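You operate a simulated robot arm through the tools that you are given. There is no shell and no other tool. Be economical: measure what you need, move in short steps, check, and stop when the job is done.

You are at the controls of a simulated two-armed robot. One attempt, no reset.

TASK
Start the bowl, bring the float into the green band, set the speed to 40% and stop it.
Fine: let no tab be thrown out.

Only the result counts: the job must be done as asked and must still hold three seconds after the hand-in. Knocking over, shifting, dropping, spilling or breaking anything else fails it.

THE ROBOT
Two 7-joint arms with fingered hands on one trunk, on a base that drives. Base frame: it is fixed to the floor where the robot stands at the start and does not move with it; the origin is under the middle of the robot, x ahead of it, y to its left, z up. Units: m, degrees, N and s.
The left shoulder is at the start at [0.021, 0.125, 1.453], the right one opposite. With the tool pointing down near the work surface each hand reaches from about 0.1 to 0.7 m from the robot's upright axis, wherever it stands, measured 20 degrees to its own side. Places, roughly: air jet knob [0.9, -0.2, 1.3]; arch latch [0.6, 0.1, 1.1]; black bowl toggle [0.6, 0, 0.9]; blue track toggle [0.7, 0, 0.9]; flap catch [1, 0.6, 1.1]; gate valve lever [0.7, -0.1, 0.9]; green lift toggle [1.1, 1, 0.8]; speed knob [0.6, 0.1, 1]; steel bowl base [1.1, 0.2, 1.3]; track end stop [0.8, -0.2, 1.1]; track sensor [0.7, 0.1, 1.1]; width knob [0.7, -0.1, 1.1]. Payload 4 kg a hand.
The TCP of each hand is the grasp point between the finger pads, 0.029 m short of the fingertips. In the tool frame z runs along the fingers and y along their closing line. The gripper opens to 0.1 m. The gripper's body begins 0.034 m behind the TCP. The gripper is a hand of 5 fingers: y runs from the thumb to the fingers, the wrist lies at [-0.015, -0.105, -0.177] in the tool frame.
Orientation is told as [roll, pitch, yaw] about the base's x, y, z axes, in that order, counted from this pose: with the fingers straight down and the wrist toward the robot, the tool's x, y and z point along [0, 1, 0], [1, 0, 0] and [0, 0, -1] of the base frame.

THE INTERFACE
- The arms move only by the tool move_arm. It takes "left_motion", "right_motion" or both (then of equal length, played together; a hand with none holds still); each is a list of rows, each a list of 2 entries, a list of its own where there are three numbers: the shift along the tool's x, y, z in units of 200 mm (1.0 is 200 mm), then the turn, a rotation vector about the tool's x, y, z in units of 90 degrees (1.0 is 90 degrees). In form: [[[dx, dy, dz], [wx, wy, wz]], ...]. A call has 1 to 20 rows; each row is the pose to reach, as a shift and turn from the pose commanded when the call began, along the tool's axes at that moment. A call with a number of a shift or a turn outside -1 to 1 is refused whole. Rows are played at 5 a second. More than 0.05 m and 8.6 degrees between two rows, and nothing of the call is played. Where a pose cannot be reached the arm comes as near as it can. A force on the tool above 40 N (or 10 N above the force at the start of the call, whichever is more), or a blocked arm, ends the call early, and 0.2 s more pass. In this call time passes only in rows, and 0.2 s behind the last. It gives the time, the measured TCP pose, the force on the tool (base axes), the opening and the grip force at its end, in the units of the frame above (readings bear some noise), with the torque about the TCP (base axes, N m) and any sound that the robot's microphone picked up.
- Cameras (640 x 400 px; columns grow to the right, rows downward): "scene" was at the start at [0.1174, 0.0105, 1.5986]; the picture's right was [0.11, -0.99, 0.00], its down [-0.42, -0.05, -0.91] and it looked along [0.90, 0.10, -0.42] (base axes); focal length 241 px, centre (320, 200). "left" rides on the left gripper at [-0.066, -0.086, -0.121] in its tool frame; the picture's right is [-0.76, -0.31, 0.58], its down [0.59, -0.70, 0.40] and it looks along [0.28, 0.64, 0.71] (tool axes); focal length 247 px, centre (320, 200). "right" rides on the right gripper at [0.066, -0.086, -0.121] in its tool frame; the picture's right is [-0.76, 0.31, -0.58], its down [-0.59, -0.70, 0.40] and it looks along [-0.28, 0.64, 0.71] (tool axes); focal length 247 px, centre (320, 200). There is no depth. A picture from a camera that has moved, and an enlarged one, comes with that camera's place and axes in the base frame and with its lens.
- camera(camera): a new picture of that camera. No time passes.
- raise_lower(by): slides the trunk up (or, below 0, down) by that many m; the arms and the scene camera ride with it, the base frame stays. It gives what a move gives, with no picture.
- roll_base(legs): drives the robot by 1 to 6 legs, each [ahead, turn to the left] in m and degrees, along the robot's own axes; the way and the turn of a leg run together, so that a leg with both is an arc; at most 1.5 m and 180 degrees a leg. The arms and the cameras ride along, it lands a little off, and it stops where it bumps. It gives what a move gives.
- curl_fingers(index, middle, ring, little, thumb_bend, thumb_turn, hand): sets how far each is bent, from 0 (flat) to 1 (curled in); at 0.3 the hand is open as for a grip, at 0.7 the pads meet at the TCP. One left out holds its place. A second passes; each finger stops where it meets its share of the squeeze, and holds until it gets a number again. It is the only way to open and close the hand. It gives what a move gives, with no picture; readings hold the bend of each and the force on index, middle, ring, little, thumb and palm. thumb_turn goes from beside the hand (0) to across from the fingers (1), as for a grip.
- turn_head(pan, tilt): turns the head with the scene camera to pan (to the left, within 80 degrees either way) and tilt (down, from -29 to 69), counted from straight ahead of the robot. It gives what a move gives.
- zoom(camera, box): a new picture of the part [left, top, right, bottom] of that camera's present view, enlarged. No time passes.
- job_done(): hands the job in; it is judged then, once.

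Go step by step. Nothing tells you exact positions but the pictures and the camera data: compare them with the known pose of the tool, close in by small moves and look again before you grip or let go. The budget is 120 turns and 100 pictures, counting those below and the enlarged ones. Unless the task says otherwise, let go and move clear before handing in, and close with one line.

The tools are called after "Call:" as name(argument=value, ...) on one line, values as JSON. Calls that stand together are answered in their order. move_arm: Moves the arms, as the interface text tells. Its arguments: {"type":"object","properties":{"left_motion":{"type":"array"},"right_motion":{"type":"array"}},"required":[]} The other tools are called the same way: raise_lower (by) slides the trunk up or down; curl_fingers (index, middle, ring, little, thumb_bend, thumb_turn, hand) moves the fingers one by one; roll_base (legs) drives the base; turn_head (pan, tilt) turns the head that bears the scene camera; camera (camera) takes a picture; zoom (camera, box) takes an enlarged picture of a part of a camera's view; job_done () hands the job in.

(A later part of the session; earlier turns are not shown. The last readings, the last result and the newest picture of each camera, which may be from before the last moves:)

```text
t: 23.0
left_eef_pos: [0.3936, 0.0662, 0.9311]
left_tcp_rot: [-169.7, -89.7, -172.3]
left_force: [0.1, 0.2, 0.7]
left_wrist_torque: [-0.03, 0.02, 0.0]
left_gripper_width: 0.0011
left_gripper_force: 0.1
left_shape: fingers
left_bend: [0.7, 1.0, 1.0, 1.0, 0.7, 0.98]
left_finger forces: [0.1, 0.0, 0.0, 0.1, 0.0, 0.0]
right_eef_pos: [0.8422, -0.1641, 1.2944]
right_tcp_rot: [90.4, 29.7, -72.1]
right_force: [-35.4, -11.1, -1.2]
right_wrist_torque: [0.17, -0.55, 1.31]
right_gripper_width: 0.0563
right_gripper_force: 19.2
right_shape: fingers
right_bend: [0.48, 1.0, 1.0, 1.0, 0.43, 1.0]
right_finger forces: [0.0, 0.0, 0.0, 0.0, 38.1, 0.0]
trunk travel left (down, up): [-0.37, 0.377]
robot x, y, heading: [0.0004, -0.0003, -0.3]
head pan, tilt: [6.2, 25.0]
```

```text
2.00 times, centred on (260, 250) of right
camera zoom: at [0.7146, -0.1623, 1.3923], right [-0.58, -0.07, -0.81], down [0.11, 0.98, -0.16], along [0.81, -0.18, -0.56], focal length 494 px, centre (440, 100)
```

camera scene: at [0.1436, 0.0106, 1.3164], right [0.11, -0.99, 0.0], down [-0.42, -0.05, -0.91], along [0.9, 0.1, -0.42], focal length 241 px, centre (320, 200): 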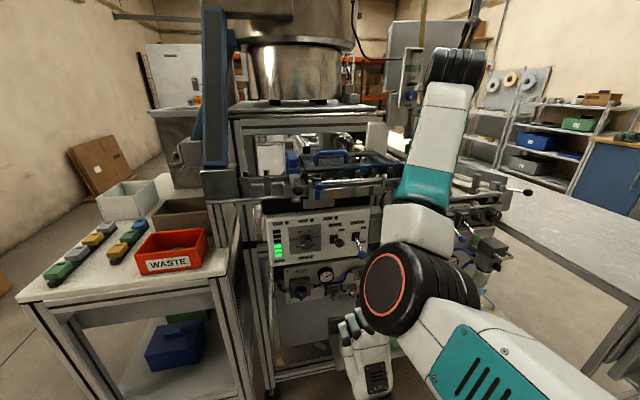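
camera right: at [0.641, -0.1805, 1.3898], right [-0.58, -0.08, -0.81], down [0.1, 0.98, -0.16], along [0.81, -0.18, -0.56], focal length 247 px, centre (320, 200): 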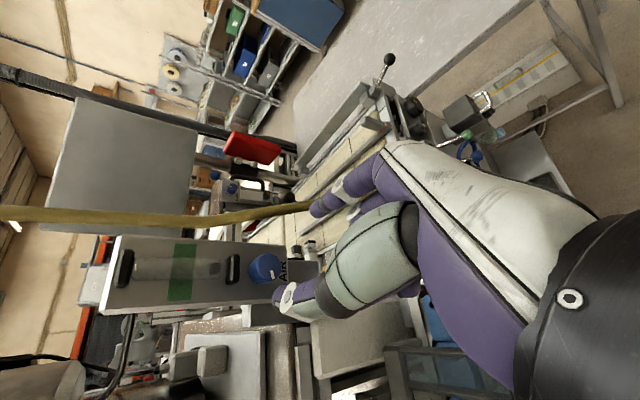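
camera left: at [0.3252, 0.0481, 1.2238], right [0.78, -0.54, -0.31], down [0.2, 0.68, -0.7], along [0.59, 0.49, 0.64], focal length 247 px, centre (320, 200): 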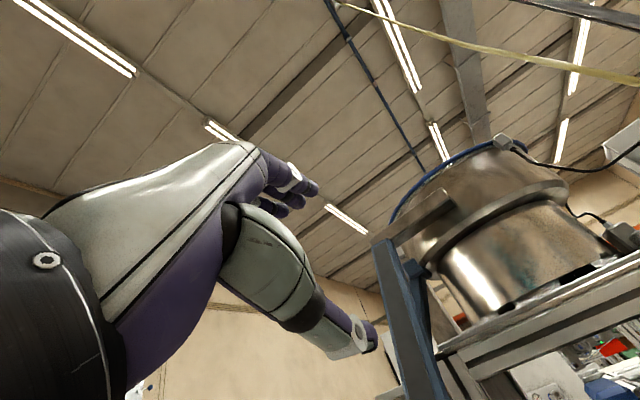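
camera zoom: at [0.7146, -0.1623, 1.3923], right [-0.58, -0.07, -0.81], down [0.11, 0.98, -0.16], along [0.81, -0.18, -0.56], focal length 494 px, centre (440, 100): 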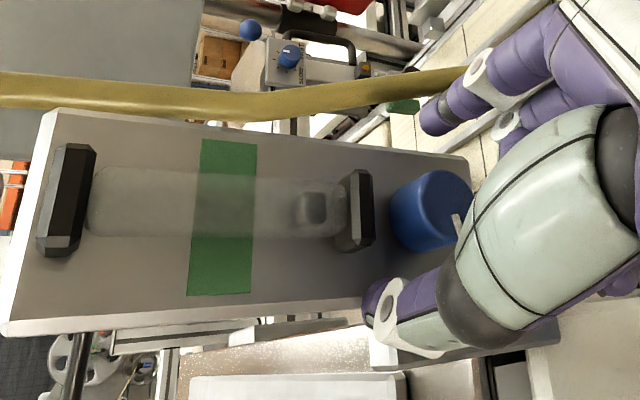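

The thumb tip touched the plate, so I'll back off slightly and then close the pinch.

Call:
move_arm(right_motion=[[[0, 0, -0.04], [0, 0, 0]], [[0, 0, -0.075], [0, 0, 0]]])

Call:
curl_fingers(hand="right", index=0.6, thumb_bend=0.6)

Call:
zoom(camera="right", box=[100, 150, 420, 350])

```text
t: 23.6
left_eef_pos: [0.3961, 0.0703, 0.9282]
left_tcp_rot: [-41.4, -90.0, 59.5]
left_force: [-0.6, -0.1, -0.2]
left_wrist_torque: [0.0, -0.03, 0.01]
left_gripper_width: 0.0015
left_gripper_force: 0.1
left_shape: fingers
left_bend: [0.7, 1.0, 1.0, 1.0, 0.7, 0.98]
left_finger forces: [0.0, 0.0, 0.0, 0.0, 0.1, 0.0]
right_eef_pos: [0.8366, -0.1622, 1.2882]
right_tcp_rot: [89.9, 29.7, -71.8]
right_force: [0.1, 0.4, -0.5]
right_wrist_torque: [0.0, 0.01, 0.01]
right_gripper_width: 0.0553
right_gripper_force: 0.1
right_shape: fingers
right_bend: [0.48, 1.0, 1.0, 1.0, 0.48, 0.97]
right_finger forces: [0.0, 0.1, 0.1, 0.0, 0.0, 0.0]
trunk travel left (down, up): [-0.37, 0.377]
robot x, y, heading: [-0.0008, -0.0007, -0.1]
head pan, tilt: [6.2, 25.0]
```

```text
t: 24.6
left_eef_pos: [0.3967, 0.0696, 0.929]
left_tcp_rot: [-47.2, -89.9, 65.3]
left_force: [0.9, 0.4, 0.2]
left_wrist_torque: [0.01, 0.0, 0.02]
left_gripper_width: 0.0013
left_gripper_force: 0.1
left_shape: fingers
left_bend: [0.7, 1.0, 1.0, 1.0, 0.7, 0.98]
left_finger forces: [0.0, 0.0, 0.1, 0.0, 0.0, 0.0]
right_eef_pos: [0.8358, -0.1647, 1.2891]
right_tcp_rot: [90.0, 29.6, -72.0]
right_force: [0.5, 0.6, 0.4]
right_wrist_torque: [-0.02, 0.01, 0.05]
right_gripper_width: 0.0276
right_gripper_force: 0.9
right_shape: fingers
right_bend: [0.6, 1.0, 1.0, 1.0, 0.59, 0.98]
right_finger forces: [0.1, 0.0, 0.0, 0.0, 1.3, 0.0]
trunk travel left (down, up): [-0.37, 0.377]
robot x, y, heading: [-0.0002, 0.0011, -0.2]
head pan, tilt: [6.2, 25.0]
```

```text
2.00 times, centred on (260, 250) of right
camera zoom: at [0.7079, -0.1619, 1.388], right [-0.58, -0.08, -0.81], down [0.1, 0.98, -0.16], along [0.81, -0.18, -0.56], focal length 494 px, centre (440, 100)
```

zoom: 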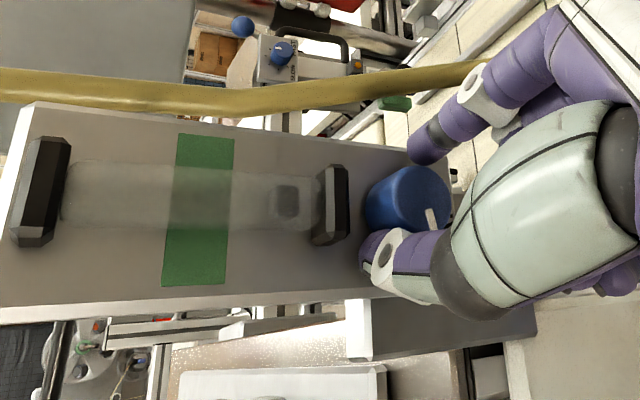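

Call:
curl_fingers(hand="right", index=0.7, thumb_bend=0.66)

Call:
zoom(camera="right", box=[100, 150, 420, 350])

```text
t: 25.6
left_eef_pos: [0.3977, 0.07, 0.9287]
left_tcp_rot: [-43.5, -89.9, 61.6]
left_force: [0.4, 0.3, 0.0]
left_wrist_torque: [0.02, -0.02, 0.0]
left_gripper_width: 0.0016
left_gripper_force: 0.1
left_shape: fingers
left_bend: [0.7, 1.0, 1.0, 1.0, 0.7, 0.98]
left_finger forces: [0.0, 0.1, 0.0, 0.1, 0.1, 0.1]
right_eef_pos: [0.8364, -0.1644, 1.2894]
right_tcp_rot: [90.1, 29.7, -72.1]
right_force: [0.8, 0.5, 0.8]
right_wrist_torque: [0.02, -0.01, 0.04]
right_gripper_width: 0.0204
right_gripper_force: 4.6
right_shape: fingers
right_bend: [0.66, 1.0, 1.0, 1.0, 0.62, 0.97]
right_finger forces: [4.0, 0.0, 0.0, 0.0, 5.3, 0.1]
trunk travel left (down, up): [-0.37, 0.377]
robot x, y, heading: [-0.0032, -0.0011, 0.0]
head pan, tilt: [6.2, 25.0]
```

```text
2.00 times, centred on (260, 250) of right
camera zoom: at [0.7079, -0.162, 1.3879], right [-0.58, -0.08, -0.81], down [0.1, 0.98, -0.16], along [0.81, -0.18, -0.56], focal length 494 px, centre (440, 100)
```

zoom: 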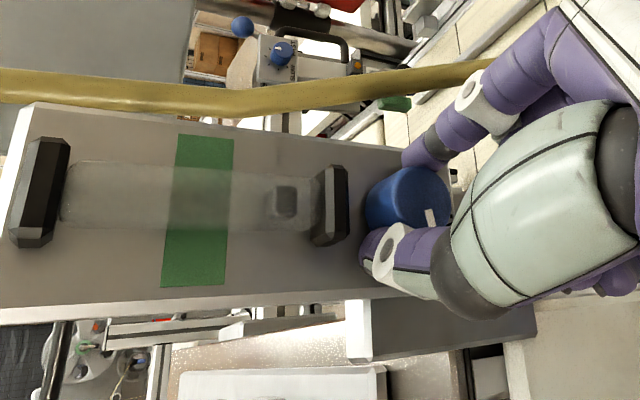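

Knob is gripped on both sides at about 5 N. I'll turn it 15° clockwise and watch the float.

Call:
move_arm(right_motion=[[[0, 0, 0], [0, 0, 0.06]], [[0, 0, 0], [0, 0, 0.12]], [[0, 0, 0], [0, 0, 0.17]]])

Call:
zoom(camera="right", box=[100, 150, 420, 350])

```text
t: 26.4
left_eef_pos: [0.3969, 0.0699, 0.9286]
left_tcp_rot: [-48.7, -89.9, 66.8]
left_force: [0.0, -0.1, 0.4]
left_wrist_torque: [0.0, 0.06, 0.05]
left_gripper_width: 0.0016
left_gripper_force: 0.0
left_shape: fingers
left_bend: [0.7, 1.0, 1.0, 1.0, 0.7, 0.98]
left_finger forces: [0.0, 0.0, 0.0, 0.0, 0.0, 0.0]
right_eef_pos: [0.836, -0.1629, 1.2888]
right_tcp_rot: [90.0, 45.1, -72.1]
right_force: [-0.1, 2.4, 1.5]
right_wrist_torque: [-0.02, -0.02, 0.05]
right_gripper_width: 0.0202
right_gripper_force: 3.6
right_shape: fingers
right_bend: [0.66, 1.0, 1.0, 1.0, 0.62, 0.98]
right_finger forces: [3.6, 0.0, 0.0, 0.0, 5.3, 0.0]
trunk travel left (down, up): [-0.37, 0.377]
robot x, y, heading: [0.0034, -0.0024, 0.1]
head pan, tilt: [6.2, 25.0]
```

```text
2.00 times, centred on (260, 250) of right
camera zoom: at [0.7164, -0.188, 1.3951], right [-0.65, 0.13, -0.75], down [0.1, 0.99, 0.08], along [0.76, -0.02, -0.65], focal length 494 px, centre (440, 100)
```

zoom: 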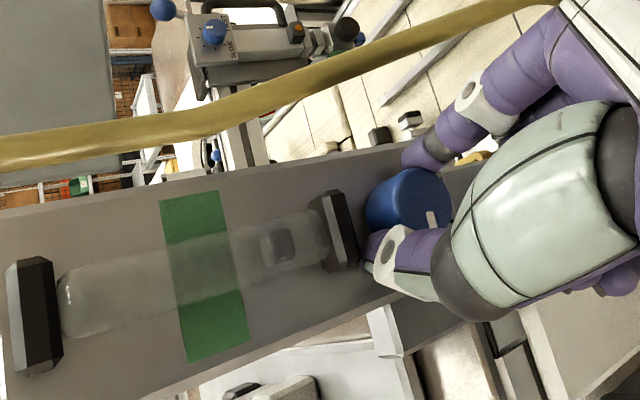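

The float rises with clockwise turning, roughly 15° per tenth of the way. I'll continue about 23°.

Call:
move_arm(right_motion=[[[0, 0, 0], [0, 0, 0.065]], [[0, 0, 0], [0, 0, 0.13]], [[0, 0, 0], [0, 0, 0.195]], [[0, 0, 0], [0, 0, 0.26]]])

Call:
zoom(camera="right", box=[100, 150, 420, 350])

```text
t: 27.4
left_eef_pos: [0.3974, 0.07, 0.928]
left_tcp_rot: [-50.9, -90.0, 68.9]
left_force: [0.7, -0.1, 0.1]
left_wrist_torque: [0.02, 0.0, 0.0]
left_gripper_width: 0.0014
left_gripper_force: 0.0
left_shape: fingers
left_bend: [0.7, 1.0, 1.0, 1.0, 0.7, 0.98]
left_finger forces: [0.0, 0.0, 0.1, 0.1, 0.0, 0.0]
right_eef_pos: [0.8346, -0.1623, 1.2895]
right_tcp_rot: [89.9, 68.6, -72.0]
right_force: [-0.5, 4.1, 0.2]
right_wrist_torque: [-0.02, -0.03, 0.08]
right_gripper_width: 0.0201
right_gripper_force: 3.9
right_shape: fingers
right_bend: [0.66, 1.0, 1.0, 1.0, 0.62, 0.98]
right_finger forces: [3.0, 0.0, 0.0, 0.0, 4.8, 0.0]
trunk travel left (down, up): [-0.37, 0.377]
robot x, y, heading: [0.0012, 0.0041, -0.1]
head pan, tilt: [6.2, 25.0]
```

```text
2.00 times, centred on (260, 250) of right
camera zoom: at [0.7296, -0.2291, 1.392], right [-0.73, 0.38, -0.56], down [0.13, 0.89, 0.44], along [0.67, 0.25, -0.7], focal length 494 px, centre (440, 100)
```

zoom: 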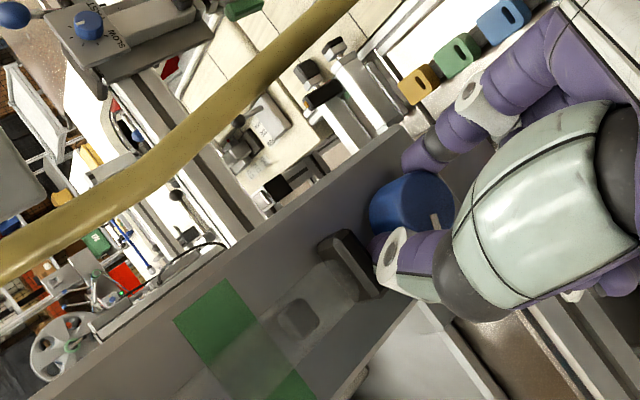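

The float is over halfway to the band. I'll open slightly, back off along the axis, roll back 85° and regrip.

Call:
curl_fingers(hand="right", index=0.52, thumb_bend=0.58)

Call:
move_arm(right_motion=[[[0, 0, -0.1], [0, 0, 0]], [[0, 0, -0.2], [0, 0, 0]], [[0, 0, -0.2], [0, 0, -0.09]], [[0, 0, -0.2], [0, 0, -0.18]], [[0, 0, -0.2], [0, 0, -0.27]], [[0, 0, -0.2], [0, 0, -0.36]], [[0, 0, -0.2], [0, 0, -0.45]], [[0, 0, -0.2], [0, 0, -0.54]], [[0, 0, -0.2], [0, 0, -0.63]], [[0, 0, -0.2], [0, 0, -0.72]], [[0, 0, -0.2], [0, 0, -0.81]], [[0, 0, -0.2], [0, 0, -0.9]]])

Call:
camera(camera="right")

```text
t: 28.4
left_eef_pos: [0.3973, 0.0697, 0.9293]
left_tcp_rot: [-38.2, -89.9, 56.3]
left_force: [-0.8, 0.3, 0.0]
left_wrist_torque: [0.03, -0.01, 0.01]
left_gripper_width: 0.0016
left_gripper_force: 0.1
left_shape: fingers
left_bend: [0.7, 1.0, 1.0, 1.0, 0.7, 0.98]
left_finger forces: [0.1, 0.1, 0.0, 0.0, 0.1, 0.0]
right_eef_pos: [0.8356, -0.1641, 1.2885]
right_tcp_rot: [89.9, 68.5, -72.0]
right_force: [-0.5, -0.6, -0.6]
right_wrist_torque: [0.02, -0.05, -0.01]
right_gripper_width: 0.039
right_gripper_force: 0.1
right_shape: fingers
right_bend: [0.52, 1.0, 1.0, 1.0, 0.57, 0.98]
right_finger forces: [0.0, 0.0, 0.0, 0.1, 0.2, 0.1]
trunk travel left (down, up): [-0.37, 0.377]
robot x, y, heading: [-0.0013, 0.0014, -0.1]
head pan, tilt: [6.2, 25.0]
```

```text
t: 31.0
left_eef_pos: [0.396, 0.0677, 0.9292]
left_tcp_rot: [-35.2, -89.9, 53.3]
left_force: [0.0, -0.9, -1.3]
left_wrist_torque: [-0.02, 0.0, 0.02]
left_gripper_width: 0.0014
left_gripper_force: 0.0
left_shape: fingers
left_bend: [0.7, 1.0, 1.0, 1.0, 0.7, 0.98]
left_finger forces: [0.0, 0.1, 0.0, 0.0, 0.0, 0.0]
right_eef_pos: [0.798, -0.1764, 1.29]
right_tcp_rot: [90.0, -12.8, -71.9]
right_force: [0.3, 1.0, 0.3]
right_wrist_torque: [0.0, 0.01, -0.01]
right_gripper_width: 0.0392
right_gripper_force: 0.1
right_shape: fingers
right_bend: [0.52, 1.0, 1.0, 1.0, 0.57, 0.98]
right_finger forces: [0.1, 0.0, 0.0, 0.1, 0.0, 0.1]
trunk travel left (down, up): [-0.37, 0.377]
robot x, y, heading: [-0.0019, 0.0009, -0.0]
head pan, tilt: [6.2, 25.0]
```

```text
63 pictures are left
camera right: at [0.6524, -0.121, 1.3336], right [-0.4, -0.62, -0.67], down [0.21, 0.65, -0.73], along [0.89, -0.43, -0.14], focal length 247 px, centre (320, 200)
```

right: 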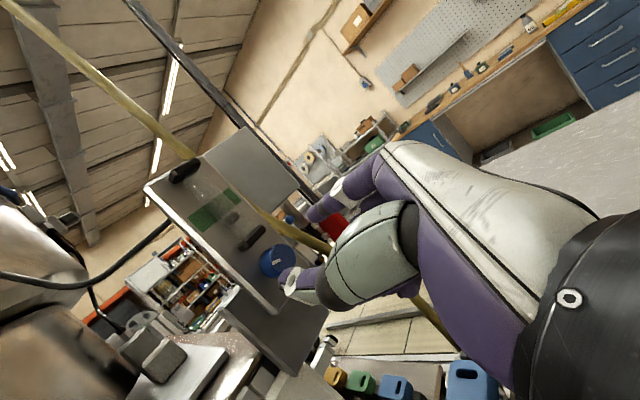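

Call:
zoom(camera="right", box=[140, 140, 340, 310])

```text
2.35 times, centred on (240, 225) of right
camera zoom: at [0.6524, -0.121, 1.3336], right [-0.4, -0.62, -0.67], down [0.21, 0.65, -0.73], along [0.89, -0.43, -0.14], focal length 581 px, centre (508, 141)
```

zoom: 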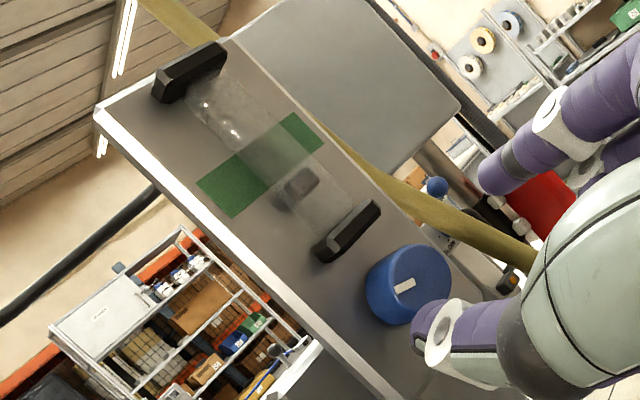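

The float is just under the band now. I'll reopen, advance 4 cm and regrip.

Call:
curl_fingers(hand="right", index=0.51, thumb_bend=0.51)

Call:
move_arm(right_motion=[[[0, 0, 0.1], [0, 0, 0]], [[0, 0, 0.2], [0, 0, 0]]])

Call:
curl_fingers(hand="right", index=0.68, thumb_bend=0.66)

Call:
zoom(camera="right", box=[140, 140, 380, 310])

```text
t: 32.0
left_eef_pos: [0.3971, 0.0686, 0.929]
left_tcp_rot: [-40.4, -89.9, 58.4]
left_force: [-0.6, -0.1, -0.1]
left_wrist_torque: [0.02, -0.03, -0.01]
left_gripper_width: 0.0012
left_gripper_force: 0.0
left_shape: fingers
left_bend: [0.7, 1.0, 1.0, 1.0, 0.7, 0.98]
left_finger forces: [0.1, 0.1, 0.0, 0.0, 0.0, 0.0]
right_eef_pos: [0.7986, -0.1766, 1.2892]
right_tcp_rot: [89.9, -12.5, -72.0]
right_force: [0.1, -0.4, 0.2]
right_wrist_torque: [0.02, 0.0, 0.02]
right_gripper_width: 0.0473
right_gripper_force: 0.1
right_shape: fingers
right_bend: [0.51, 1.0, 1.0, 1.0, 0.51, 0.98]
right_finger forces: [0.0, 0.1, 0.2, 0.1, 0.1, 0.0]
trunk travel left (down, up): [-0.37, 0.377]
robot x, y, heading: [-0.0013, -0.0011, -0.1]
head pan, tilt: [6.2, 25.0]
```

```text
t: 32.6
left_eef_pos: [0.3961, 0.0696, 0.9288]
left_tcp_rot: [-41.6, -89.8, 59.7]
left_force: [-1.4, -0.6, 0.0]
left_wrist_torque: [-0.03, -0.01, -0.02]
left_gripper_width: 0.0013
left_gripper_force: 0.0
left_shape: fingers
left_bend: [0.7, 1.0, 1.0, 1.0, 0.7, 0.98]
left_finger forces: [0.0, 0.1, 0.0, 0.0, 0.1, 0.0]
right_eef_pos: [0.8361, -0.1642, 1.2901]
right_tcp_rot: [90.0, -12.6, -72.1]
right_force: [0.2, 0.8, -0.2]
right_wrist_torque: [-0.01, -0.01, 0.02]
right_gripper_width: 0.0476
right_gripper_force: 0.1
right_shape: fingers
right_bend: [0.51, 1.0, 1.0, 1.0, 0.51, 0.98]
right_finger forces: [0.1, 0.0, 0.1, 0.0, 0.1, 0.1]
trunk travel left (down, up): [-0.37, 0.377]
robot x, y, heading: [-0.0023, -0.0013, 0.0]
head pan, tilt: [6.2, 25.0]
```

```text
t: 33.6
left_eef_pos: [0.3974, 0.0689, 0.9283]
left_tcp_rot: [-32.9, -90.0, 50.9]
left_force: [-0.8, 0.5, -1.2]
left_wrist_torque: [0.01, -0.01, 0.02]
left_gripper_width: 0.0018
left_gripper_force: 0.1
left_shape: fingers
left_bend: [0.7, 1.0, 1.0, 1.0, 0.7, 0.98]
left_finger forces: [0.0, 0.0, 0.1, 0.1, 0.1, 0.0]
right_eef_pos: [0.8349, -0.1641, 1.2888]
right_tcp_rot: [90.0, -12.5, -72.0]
right_force: [0.8, -0.2, -0.2]
right_wrist_torque: [0.01, -0.02, -0.03]
right_gripper_width: 0.0205
right_gripper_force: 4.0
right_shape: fingers
right_bend: [0.63, 1.0, 1.0, 1.0, 0.63, 0.97]
right_finger forces: [4.6, 0.0, 0.0, 0.0, 3.5, 0.0]
trunk travel left (down, up): [-0.37, 0.377]
robot x, y, heading: [0.001, 0.0001, 0.1]
head pan, tilt: [6.2, 25.0]
```

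```text
2.35 times, centred on (260, 225) of right
camera zoom: at [0.6908, -0.1089, 1.3337], right [-0.41, -0.62, -0.67], down [0.21, 0.65, -0.73], along [0.89, -0.43, -0.14], focal length 581 px, centre (461, 141)
```

zoom: 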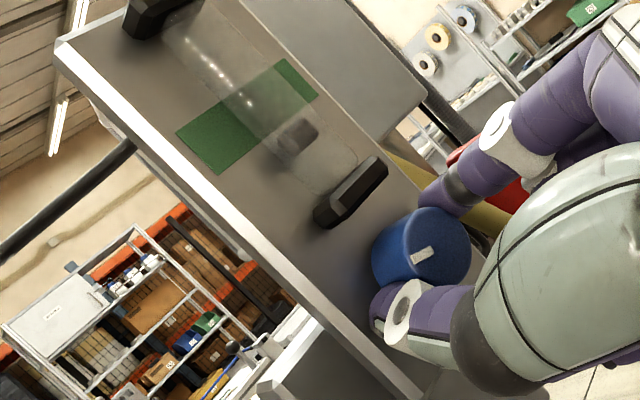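

Gripped. I'll turn 30° and check.

Call:
move_arm(right_motion=[[[0, 0, 0], [0, 0, 0.067]], [[0, 0, 0], [0, 0, 0.133]], [[0, 0, 0], [0, 0, 0.2]], [[0, 0, 0], [0, 0, 0.267]], [[0, 0, 0], [0, 0, 0.333]]])

Call:
zoom(camera="right", box=[100, 150, 380, 325])

```text
t: 34.8
left_eef_pos: [0.3962, 0.0701, 0.9297]
left_tcp_rot: [-44.6, -89.9, 62.5]
left_force: [-0.1, -0.6, 0.0]
left_wrist_torque: [0.02, 0.01, -0.04]
left_gripper_width: 0.0014
left_gripper_force: 0.0
left_shape: fingers
left_bend: [0.7, 1.0, 1.0, 1.0, 0.7, 0.98]
left_finger forces: [0.1, 0.1, 0.1, 0.1, 0.1, 0.0]
right_eef_pos: [0.8358, -0.1629, 1.2897]
right_tcp_rot: [89.9, 17.5, -72.1]
right_force: [-0.5, 2.4, -0.9]
right_wrist_torque: [-0.03, -0.01, 0.07]
right_gripper_width: 0.0208
right_gripper_force: 4.2
right_shape: fingers
right_bend: [0.64, 1.0, 1.0, 1.0, 0.63, 0.98]
right_finger forces: [3.1, 0.0, 0.1, 0.0, 4.7, 0.1]
trunk travel left (down, up): [-0.37, 0.377]
robot x, y, heading: [-0.0008, 0.0006, 0.2]
head pan, tilt: [6.2, 25.0]
```

```text
2.29 times, centred on (240, 238) of right
camera zoom: at [0.7016, -0.1422, 1.3766], right [-0.53, -0.24, -0.81], down [0.12, 0.93, -0.35], along [0.84, -0.28, -0.46], focal length 564 px, centre (503, 114)
```

zoom: 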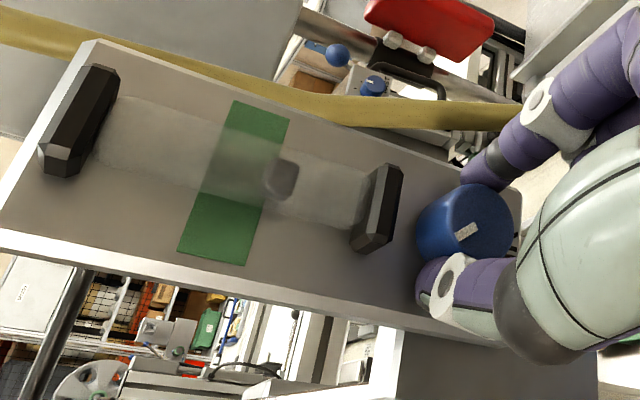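

Call:
move_arm(right_motion=[[[0, 0, 0], [0, 0, 0.067]], [[0, 0, 0], [0, 0, 0.133]], [[0, 0, 0], [0, 0, 0.2]], [[0, 0, 0], [0, 0, 0.25]]])

Call:
zoom(camera="right", box=[100, 150, 380, 325])

```text
t: 35.8
left_eef_pos: [0.3972, 0.0686, 0.9275]
left_tcp_rot: [-47.0, -89.9, 65.2]
left_force: [0.9, 0.3, 0.0]
left_wrist_torque: [0.01, -0.01, 0.02]
left_gripper_width: 0.0012
left_gripper_force: 0.0
left_shape: fingers
left_bend: [0.7, 1.0, 1.0, 1.0, 0.7, 0.98]
left_finger forces: [0.1, 0.1, 0.0, 0.0, 0.0, 0.1]
right_eef_pos: [0.8355, -0.1625, 1.2901]
right_tcp_rot: [90.0, 39.9, -71.9]
right_force: [-0.4, 4.4, -1.1]
right_wrist_torque: [-0.05, -0.02, 0.12]
right_gripper_width: 0.0205
right_gripper_force: 3.2
right_shape: fingers
right_bend: [0.65, 1.0, 1.0, 1.0, 0.62, 0.98]
right_finger forces: [2.8, 0.1, 0.0, 0.0, 4.8, 0.0]
trunk travel left (down, up): [-0.37, 0.377]
robot x, y, heading: [-0.0, 0.0014, 0.3]
head pan, tilt: [6.2, 25.0]
```

```text
2.29 times, centred on (240, 238) of right
camera zoom: at [0.7131, -0.1782, 1.3937], right [-0.63, 0.06, -0.78], down [0.1, 1.0, 0.0], along [0.77, -0.07, -0.63], focal length 564 px, centre (503, 114)
```

zoom: 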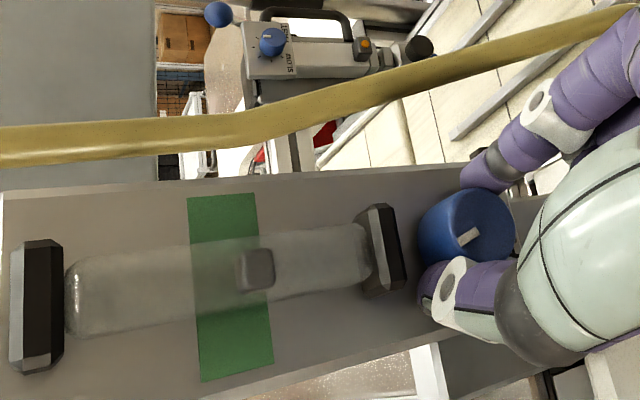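

The float seems within the band but there's parallax from above, so I'll check from the nearly level scene camera.

Call:
zoom(camera="scene", box=[380, 30, 460, 110])

```text
5.00 times, centred on (420, 70) of scene
camera zoom: at [0.1432, 0.0112, 1.3164], right [0.11, -0.99, 0.0], down [-0.42, -0.05, -0.91], along [0.9, 0.1, -0.42], focal length 1206 px, centre (-180, 850)
```

zoom: 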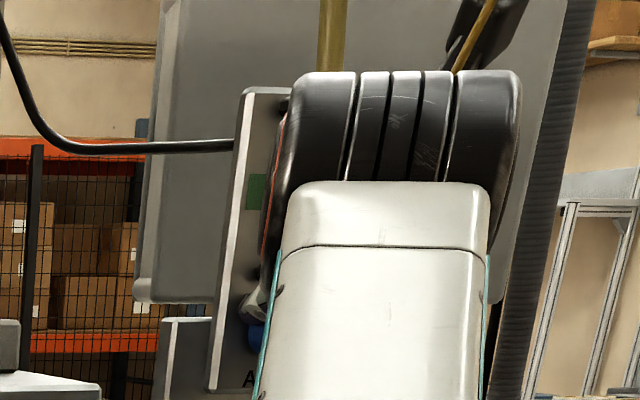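

Call:
curl_fingers(hand="right", index=0.52, thumb_bend=0.53)

Call:
move_arm(right_motion=[[[0, 0, -0.1], [0, 0, 0]], [[0, 0, -0.2], [0, 0, 0]], [[0, 0, -0.2], [0, 0, -0.09]], [[0, 0, -0.2], [0, 0, -0.18]], [[0, 0, -0.2], [0, 0, -0.27]], [[0, 0, -0.2], [0, 0, -0.36]], [[0, 0, -0.2], [0, 0, -0.45]], [[0, 0, -0.2], [0, 0, -0.54]], [[0, 0, -0.2], [0, 0, -0.6]]])

Call:
zoom(camera="right", box=[140, 140, 340, 310])

```text
t: 36.8
left_eef_pos: [0.3978, 0.0701, 0.9291]
left_tcp_rot: [-39.3, -89.8, 57.5]
left_force: [-0.3, -0.3, -0.3]
left_wrist_torque: [-0.02, 0.02, -0.03]
left_gripper_width: 0.0015
left_gripper_force: 0.1
left_shape: fingers
left_bend: [0.7, 1.0, 1.0, 1.0, 0.7, 0.98]
left_finger forces: [0.0, 0.0, 0.0, 0.0, 0.0, 0.0]
right_eef_pos: [0.8348, -0.1652, 1.2894]
right_tcp_rot: [90.0, 40.0, -72.0]
right_force: [-0.3, -0.5, 0.8]
right_wrist_torque: [-0.01, 0.01, 0.01]
right_gripper_width: 0.0436
right_gripper_force: 0.1
right_shape: fingers
right_bend: [0.52, 1.0, 1.0, 1.0, 0.53, 0.98]
right_finger forces: [0.0, 0.0, 0.1, 0.0, 0.0, 0.0]
trunk travel left (down, up): [-0.37, 0.377]
robot x, y, heading: [-0.0029, 0.0009, -0.2]
head pan, tilt: [6.2, 25.0]
```

```text
t: 38.8
left_eef_pos: [0.3969, 0.0691, 0.9287]
left_tcp_rot: [-35.5, -90.0, 53.7]
left_force: [0.3, -0.4, -0.3]
left_wrist_torque: [-0.02, -0.02, 0.02]
left_gripper_width: 0.0016
left_gripper_force: 0.1
left_shape: fingers
left_bend: [0.7, 1.0, 1.0, 1.0, 0.7, 0.98]
left_finger forces: [0.0, 0.1, 0.1, 0.0, 0.0, 0.0]
right_eef_pos: [0.7978, -0.177, 1.2876]
right_tcp_rot: [89.9, -14.2, -72.0]
right_force: [0.0, -0.3, -0.3]
right_wrist_torque: [0.0, 0.03, -0.01]
right_gripper_width: 0.0438
right_gripper_force: 0.0
right_shape: fingers
right_bend: [0.52, 1.0, 1.0, 1.0, 0.53, 0.98]
right_finger forces: [0.1, 0.0, 0.0, 0.1, 0.1, 0.0]
trunk travel left (down, up): [-0.37, 0.377]
robot x, y, heading: [-0.0006, -0.0004, 0.0]
head pan, tilt: [6.2, 25.0]
```

```text
2.35 times, centred on (240, 225) of right
camera zoom: at [0.652, -0.1199, 1.3306], right [-0.4, -0.64, -0.66], down [0.21, 0.63, -0.74], along [0.89, -0.44, -0.12], focal length 581 px, centre (508, 141)
```

zoom: 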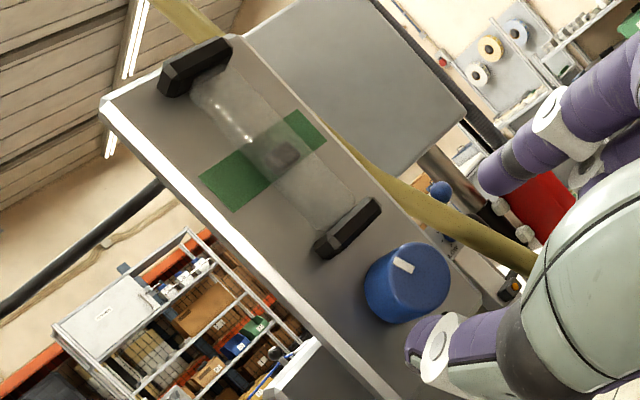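

The float sits centred in the green band. Now I'll withdraw the right arm and roll it palm-down so it no longer blocks the scene camera.

Call:
move_arm(right_motion=[[[0.04, 0.01, -0.12], [0, 0, 0]], [[0.09, 0.02, -0.24], [0, 0, -0.09]], [[0.13, 0.03, -0.37], [0, 0, -0.18]], [[0.18, 0.04, -0.5], [0, 0, -0.27]], [[0.22, 0.06, -0.62], [0, 0, -0.36]], [[0.26, 0.07, -0.75], [0, 0, -0.45]], [[0.31, 0.08, -0.87], [0, 0, -0.54]], [[0.35, 0.09, -1.0], [0, 0, -0.63]], [[0.35, 0.09, -1.0], [0, 0, -0.72]], [[0.35, 0.09, -1.0], [0, 0, -0.8]]])

Call:
camera(camera="scene")

Call:
zoom(camera="scene", box=[260, 205, 372, 275])

```text
t: 41.0
left_eef_pos: [0.3966, 0.0707, 0.9294]
left_tcp_rot: [-38.3, -89.9, 56.4]
left_force: [0.3, 0.0, 0.3]
left_wrist_torque: [0.02, -0.03, -0.02]
left_gripper_width: 0.0016
left_gripper_force: 0.1
left_shape: fingers
left_bend: [0.7, 1.0, 1.0, 1.0, 0.7, 0.98]
left_finger forces: [0.0, 0.0, 0.1, 0.0, 0.0, 0.0]
right_eef_pos: [0.6072, -0.2405, 1.3618]
right_tcp_rot: [89.3, -86.2, -71.3]
right_force: [0.3, 0.3, 0.5]
right_wrist_torque: [-0.03, 0.0, 0.01]
right_gripper_width: 0.0437
right_gripper_force: 0.0
right_shape: fingers
right_bend: [0.52, 1.0, 1.0, 1.0, 0.53, 0.98]
right_finger forces: [0.0, 0.1, 0.0, 0.1, 0.0, 0.0]
trunk travel left (down, up): [-0.37, 0.377]
robot x, y, heading: [0.0015, 0.0008, 0.1]
head pan, tilt: [6.2, 25.0]
```

```text
56 pictures are left
camera scene: at [0.143, 0.0101, 1.3165], right [0.11, -0.99, 0.0], down [-0.42, -0.05, -0.91], along [0.9, 0.1, -0.42], focal length 241 px, centre (320, 200)
```

scene: 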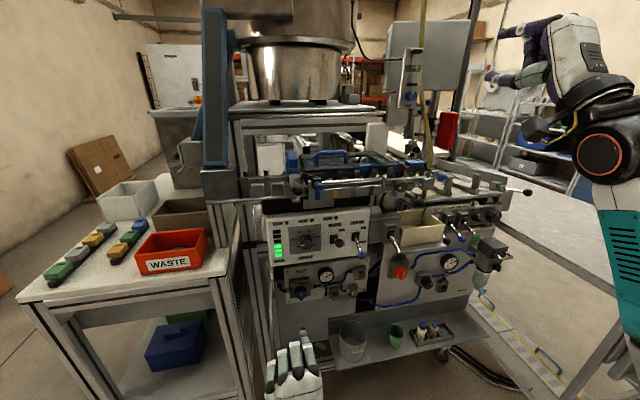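

```text
5.71 times, centred on (316, 240) of scene
camera zoom: at [0.143, 0.0101, 1.3165], right [0.11, -0.99, 0.0], down [-0.42, -0.05, -0.91], along [0.9, 0.1, -0.42], focal length 1379 px, centre (343, -29)
```

zoom: 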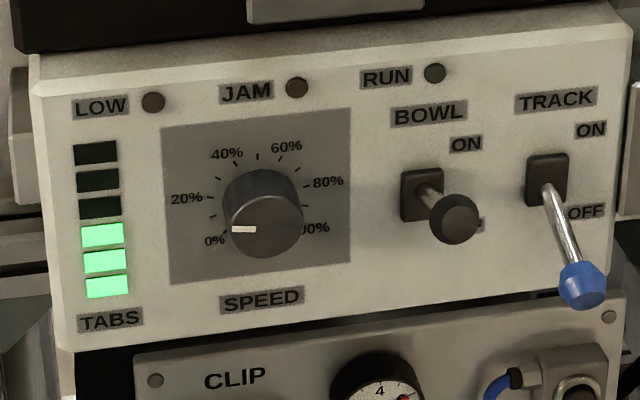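

Call:
zoom(camera="scene", box=[286, 222, 326, 254])

```text
12.50 times, centred on (306, 238) of scene
camera zoom: at [0.143, 0.0101, 1.3165], right [0.11, -0.99, 0.0], down [-0.42, -0.05, -0.91], along [0.9, 0.1, -0.42], focal length 3016 px, centre (495, -275)
```

zoom: 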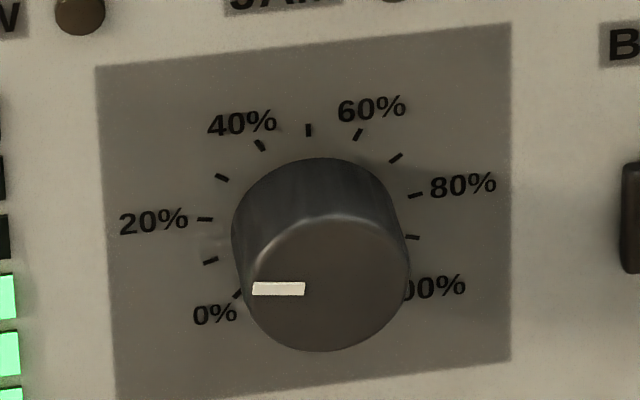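

The dial spans 270°, so 0→40% is about 108° clockwise. The knob face centre is at about [0.628,0.097,0.967]. I'll open the left pinch and bring it in front of the knob, rolled −60°.

Call:
curl_fingers(hand="left", index=0.5, thumb_bend=0.5)

Call:
move_arm(left_motion=[[[-0.029, 0.024, 0.082], [0, 0, -0.083]], [[-0.058, 0.048, 0.164], [0, 0, -0.167]], [[-0.086, 0.071, 0.246], [0, 0, -0.25]], [[-0.115, 0.095, 0.328], [0, 0, -0.333]], [[-0.144, 0.119, 0.41], [0, 0, -0.417]], [[-0.173, 0.142, 0.491], [0, 0, -0.5]], [[-0.201, 0.166, 0.573], [0, 0, -0.583]], [[-0.23, 0.19, 0.655], [0, 0, -0.667]]])

Call:
zoom(camera="scene", box=[230, 180, 390, 290])

Call:
camera(camera="left")

```text
t: 42.0
left_eef_pos: [0.3963, 0.0684, 0.9295]
left_tcp_rot: [-36.5, -89.8, 54.6]
left_force: [-0.8, 0.5, 1.1]
left_wrist_torque: [0.01, 0.01, -0.02]
left_gripper_width: 0.0496
left_gripper_force: 0.1
left_shape: fingers
left_bend: [0.5, 1.0, 1.0, 1.0, 0.5, 0.98]
left_finger forces: [0.1, 0.0, 0.0, 0.0, 0.0, 0.1]
right_eef_pos: [0.6067, -0.239, 1.3614]
right_tcp_rot: [89.8, -86.2, -71.9]
right_force: [0.2, 0.5, 0.6]
right_wrist_torque: [-0.01, 0.0, 0.0]
right_gripper_width: 0.0437
right_gripper_force: 0.0
right_shape: fingers
right_bend: [0.52, 1.0, 1.0, 1.0, 0.53, 0.98]
right_finger forces: [0.0, 0.0, 0.0, 0.0, 0.0, 0.0]
trunk travel left (down, up): [-0.37, 0.377]
robot x, y, heading: [0.0006, -0.0024, 0.2]
head pan, tilt: [6.2, 25.0]
```

```text
t: 43.8
left_eef_pos: [0.5365, 0.0654, 0.9666]
left_tcp_rot: [-89.9, -29.9, 108.0]
left_force: [0.6, 0.0, 0.4]
left_wrist_torque: [-0.02, 0.0, -0.03]
left_gripper_width: 0.0496
left_gripper_force: 0.0
left_shape: fingers
left_bend: [0.5, 1.0, 1.0, 1.0, 0.5, 0.98]
left_finger forces: [0.1, 0.0, 0.0, 0.0, 0.0, 0.0]
right_eef_pos: [0.6074, -0.2388, 1.3616]
right_tcp_rot: [89.6, -86.2, -71.6]
right_force: [0.3, -0.5, 0.6]
right_wrist_torque: [0.02, 0.0, -0.01]
right_gripper_width: 0.0436
right_gripper_force: 0.1
right_shape: fingers
right_bend: [0.52, 1.0, 1.0, 1.0, 0.53, 0.98]
right_finger forces: [0.1, 0.0, 0.0, 0.0, 0.0, 0.0]
trunk travel left (down, up): [-0.37, 0.377]
robot x, y, heading: [-0.0026, 0.0014, 0.1]
head pan, tilt: [6.2, 25.0]
```

```text
3.64 times, centred on (310, 235) of scene
camera zoom: at [0.1433, 0.0101, 1.3164], right [0.11, -0.99, 0.0], down [-0.42, -0.05, -0.91], along [0.9, 0.1, -0.42], focal length 877 px, centre (356, 73)
```

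zoom: 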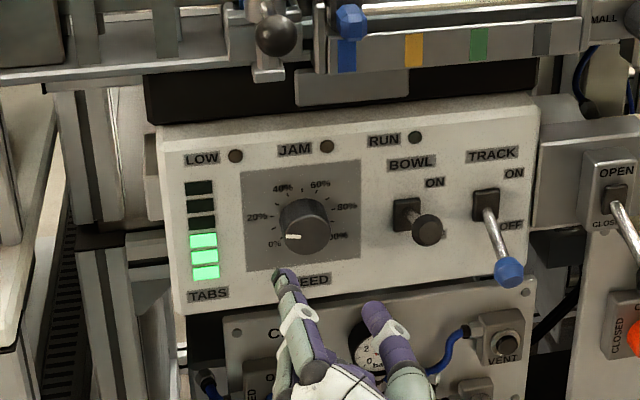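

```text
52 pictures are left
camera left: at [0.4559, -0.0741, 0.9797], right [0.75, -0.43, 0.5], down [0.48, -0.18, -0.86], along [0.46, 0.88, 0.07], focal length 247 px, centre (320, 200)
```

left: 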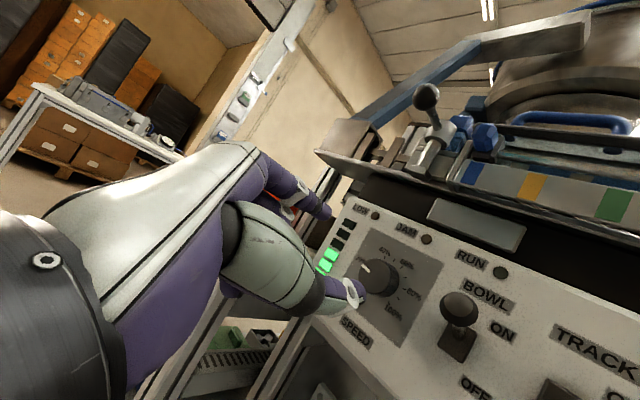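

Well aligned. I'll advance along the axis.

Call:
move_arm(left_motion=[[[0, 0, 0.1], [0, 0, 0]], [[0, 0, 0.2], [0, 0, 0]], [[0, 0, 0.27], [0, 0, 0]], [[0, 0, 0.325], [0, 0, 0]]])

Call:
zoom(camera="left", box=[220, 150, 540, 350])

Call:
zoom(camera="scene", box=[270, 200, 350, 260])

```text
t: 44.8
left_eef_pos: [0.5971, 0.0861, 0.967]
left_tcp_rot: [-89.9, -29.9, 108.0]
left_force: [-0.7, -0.4, 0.3]
left_wrist_torque: [0.0, 0.01, 0.03]
left_gripper_width: 0.0498
left_gripper_force: 0.0
left_shape: fingers
left_bend: [0.5, 1.0, 1.0, 1.0, 0.5, 0.98]
left_finger forces: [0.0, 0.0, 0.0, 0.0, 0.1, 0.0]
right_eef_pos: [0.6077, -0.2394, 1.3609]
right_tcp_rot: [89.6, -86.0, -71.6]
right_force: [-0.2, -0.1, -1.1]
right_wrist_torque: [0.01, -0.01, 0.01]
right_gripper_width: 0.0435
right_gripper_force: 0.0
right_shape: fingers
right_bend: [0.52, 1.0, 1.0, 1.0, 0.53, 0.98]
right_finger forces: [0.0, 0.0, 0.1, 0.0, 0.0, 0.0]
trunk travel left (down, up): [-0.37, 0.377]
robot x, y, heading: [0.001, -0.0017, 0.0]
head pan, tilt: [6.2, 25.0]
```

```text
2.00 times, centred on (380, 250) of left
camera zoom: at [0.5166, -0.0534, 0.9796], right [0.75, -0.43, 0.5], down [0.48, -0.18, -0.86], along [0.46, 0.88, 0.07], focal length 494 px, centre (200, 100)
```

zoom: 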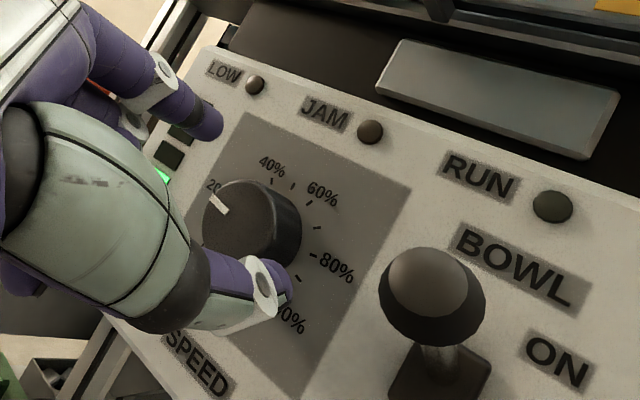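

```text
6.67 times, centred on (310, 230) of scene
camera zoom: at [0.1433, 0.0104, 1.3164], right [0.11, -0.99, 0.0], down [-0.42, -0.05, -0.91], along [0.9, 0.1, -0.42], focal length 1609 px, centre (387, 0)
```

zoom: 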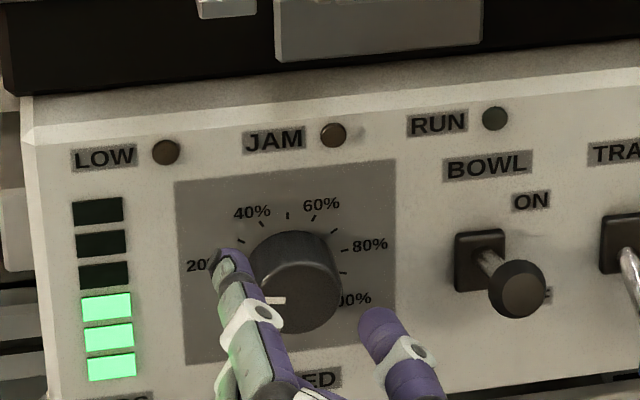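

Knob is between index and thumb. I'll close the pinch.

Call:
curl_fingers(hand="left", index=0.68, thumb_bend=0.66)

Call:
zoom(camera="left", box=[220, 150, 540, 350])

```text
t: 45.8
left_eef_pos: [0.5973, 0.0866, 0.9672]
left_tcp_rot: [-89.9, -29.9, 108.0]
left_force: [0.6, 0.4, 0.1]
left_wrist_torque: [0.02, -0.01, 0.0]
left_gripper_width: 0.0091
left_gripper_force: 0.0
left_shape: fingers
left_bend: [0.68, 1.0, 1.0, 1.0, 0.66, 0.98]
left_finger forces: [0.0, 0.1, 0.1, 0.1, 0.0, 0.0]
right_eef_pos: [0.608, -0.2386, 1.3637]
right_tcp_rot: [89.7, -86.1, -71.7]
right_force: [-0.2, 0.0, 0.4]
right_wrist_torque: [0.0, 0.03, -0.01]
right_gripper_width: 0.0436
right_gripper_force: 0.1
right_shape: fingers
right_bend: [0.52, 1.0, 1.0, 1.0, 0.53, 0.98]
right_finger forces: [0.1, 0.1, 0.0, 0.1, 0.0, 0.0]
trunk travel left (down, up): [-0.37, 0.377]
robot x, y, heading: [-0.0018, -0.0036, 0.1]
head pan, tilt: [6.2, 25.0]
```

```text
2.00 times, centred on (380, 250) of left
camera zoom: at [0.5164, -0.0536, 0.9798], right [0.75, -0.43, 0.5], down [0.48, -0.18, -0.86], along [0.46, 0.88, 0.07], focal length 494 px, centre (200, 100)
```

zoom: 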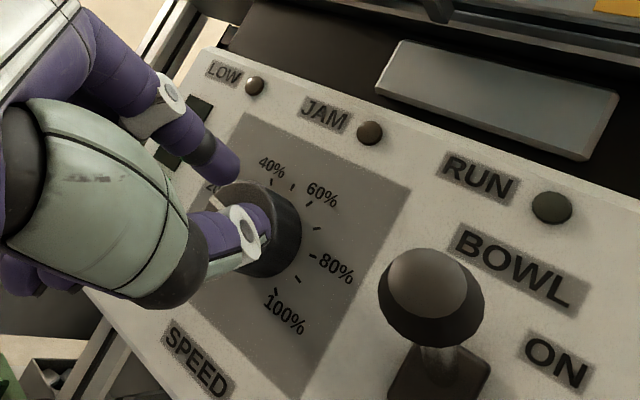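

The tips closed just in front of the face, so I need to go deeper: open, advance 13 mm, close.

Call:
curl_fingers(hand="left", index=0.51, thumb_bend=0.52)

Call:
move_arm(left_motion=[[[0, 0, 0.04], [0, 0, 0]], [[0, 0, 0.075], [0, 0, 0]]])

Call:
curl_fingers(hand="left", index=0.66, thumb_bend=0.64)

Call:
zoom(camera="left", box=[220, 150, 540, 350])

```text
t: 46.8
left_eef_pos: [0.5971, 0.0855, 0.9674]
left_tcp_rot: [-89.8, -30.0, 108.0]
left_force: [-0.8, -0.8, 0.6]
left_wrist_torque: [-0.01, -0.01, 0.04]
left_gripper_width: 0.046
left_gripper_force: 0.0
left_shape: fingers
left_bend: [0.51, 1.0, 1.0, 1.0, 0.52, 0.98]
left_finger forces: [0.1, 0.0, 0.0, 0.0, 0.0, 0.0]
right_eef_pos: [0.6092, -0.2396, 1.3617]
right_tcp_rot: [89.7, -86.1, -71.7]
right_force: [-0.2, -0.5, -0.5]
right_wrist_torque: [-0.04, 0.0, -0.01]
right_gripper_width: 0.0437
right_gripper_force: 0.1
right_shape: fingers
right_bend: [0.52, 1.0, 1.0, 1.0, 0.53, 0.98]
right_finger forces: [0.1, 0.1, 0.1, 0.0, 0.1, 0.0]
trunk travel left (down, up): [-0.37, 0.377]
robot x, y, heading: [-0.0027, -0.0008, -0.1]
head pan, tilt: [6.2, 25.0]
```

```text
t: 47.4
left_eef_pos: [0.6123, 0.0916, 0.966]
left_tcp_rot: [-89.9, -29.8, 108.1]
left_force: [-0.3, -0.5, 0.1]
left_wrist_torque: [0.03, 0.01, -0.01]
left_gripper_width: 0.046
left_gripper_force: 0.0
left_shape: fingers
left_bend: [0.51, 1.0, 1.0, 1.0, 0.52, 0.98]
left_finger forces: [0.0, 0.0, 0.0, 0.1, 0.0, 0.0]
right_eef_pos: [0.6068, -0.2383, 1.3611]
right_tcp_rot: [89.6, -86.1, -71.6]
right_force: [0.0, -0.1, 0.0]
right_wrist_torque: [0.04, -0.03, 0.03]
right_gripper_width: 0.0438
right_gripper_force: 0.0
right_shape: fingers
right_bend: [0.52, 1.0, 1.0, 1.0, 0.53, 0.98]
right_finger forces: [0.0, 0.1, 0.0, 0.0, 0.0, 0.0]
trunk travel left (down, up): [-0.37, 0.377]
robot x, y, heading: [-0.0021, 0.0012, 0.2]
head pan, tilt: [6.2, 25.0]
```

```text
t: 48.4
left_eef_pos: [0.6112, 0.0909, 0.9668]
left_tcp_rot: [-89.9, -29.8, 107.9]
left_force: [1.8, -1.9, -1.1]
left_wrist_torque: [-0.04, 0.04, -0.05]
left_gripper_width: 0.026
left_gripper_force: 4.1
left_shape: fingers
left_bend: [0.63, 1.0, 1.0, 1.0, 0.6, 0.97]
left_finger forces: [2.5, 0.0, 0.0, 0.0, 5.1, 0.0]
right_eef_pos: [0.608, -0.239, 1.3626]
right_tcp_rot: [89.6, -86.1, -71.6]
right_force: [0.5, 0.4, 1.1]
right_wrist_torque: [0.02, -0.02, -0.01]
right_gripper_width: 0.0437
right_gripper_force: 0.0
right_shape: fingers
right_bend: [0.52, 1.0, 1.0, 1.0, 0.53, 0.98]
right_finger forces: [0.0, 0.0, 0.0, 0.0, 0.0, 0.0]
trunk travel left (down, up): [-0.37, 0.377]
robot x, y, heading: [-0.0011, -0.0008, 0.1]
head pan, tilt: [6.2, 25.0]
```

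```text
2.00 times, centred on (380, 250) of left
camera zoom: at [0.5307, -0.0493, 0.9796], right [0.75, -0.43, 0.5], down [0.48, -0.18, -0.86], along [0.46, 0.88, 0.07], focal length 494 px, centre (200, 100)
```

zoom: 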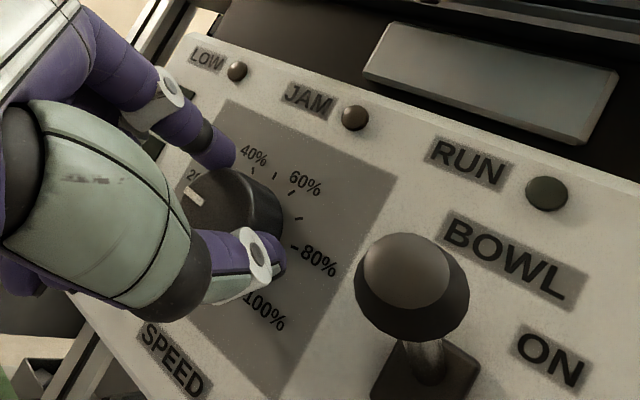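

Gripped. I'll turn 22° clockwise and check the mark, the RUN lamp and sound.

Call:
move_arm(left_motion=[[[0, 0, 0], [0, 0, 0.06]], [[0, 0, 0], [0, 0, 0.12]], [[0, 0, 0], [0, 0, 0.18]], [[0, 0, 0], [0, 0, 0.24]]])

Call:
zoom(camera="left", box=[220, 150, 540, 350])

```text
t: 49.4
left_eef_pos: [0.6111, 0.0901, 0.9676]
left_tcp_rot: [-89.9, -51.7, 108.0]
left_force: [1.6, -3.6, -0.6]
left_wrist_torque: [-0.01, 0.02, -0.09]
left_gripper_width: 0.0255
left_gripper_force: 3.8
left_shape: fingers
left_bend: [0.63, 1.0, 1.0, 1.0, 0.6, 0.96]
left_finger forces: [2.7, 0.0, 0.0, 0.0, 5.5, 0.0]
right_eef_pos: [0.6076, -0.2396, 1.3619]
right_tcp_rot: [89.7, -86.0, -71.7]
right_force: [0.2, 0.1, 0.9]
right_wrist_torque: [0.02, -0.03, 0.0]
right_gripper_width: 0.0435
right_gripper_force: 0.1
right_shape: fingers
right_bend: [0.52, 1.0, 1.0, 1.0, 0.53, 0.98]
right_finger forces: [0.0, 0.0, 0.0, 0.0, 0.0, 0.1]
trunk travel left (down, up): [-0.37, 0.377]
robot x, y, heading: [0.001, -0.0016, -0.0]
head pan, tilt: [6.2, 25.0]
```

```text
2.00 times, centred on (380, 250) of left
camera zoom: at [0.5299, -0.0473, 0.9392], right [0.79, -0.57, 0.23], down [0.37, 0.15, -0.92], along [0.49, 0.81, 0.33], focal length 494 px, centre (200, 100)
```

zoom: 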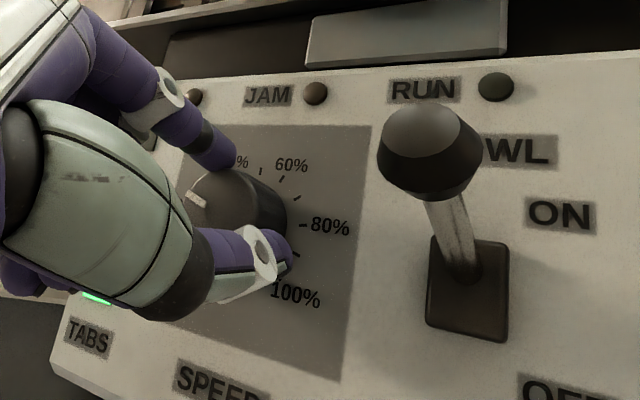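

Call:
zoom(camera="scene", box=[280, 205, 350, 257])

```text
7.69 times, centred on (315, 231) of scene
camera zoom: at [0.1433, 0.01, 1.3165], right [0.11, -0.99, 0.0], down [-0.42, -0.05, -0.91], along [0.9, 0.1, -0.42], focal length 1856 px, centre (358, -38)
```

zoom: 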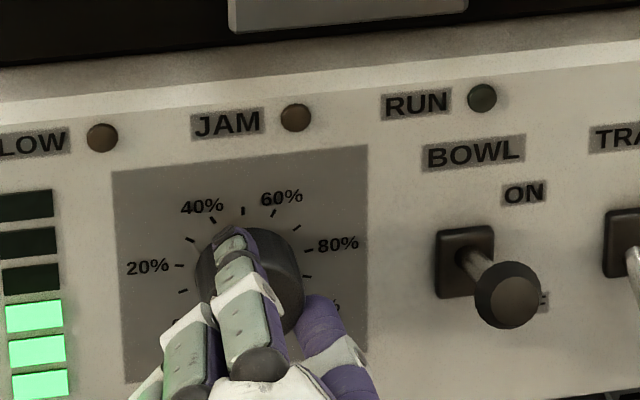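

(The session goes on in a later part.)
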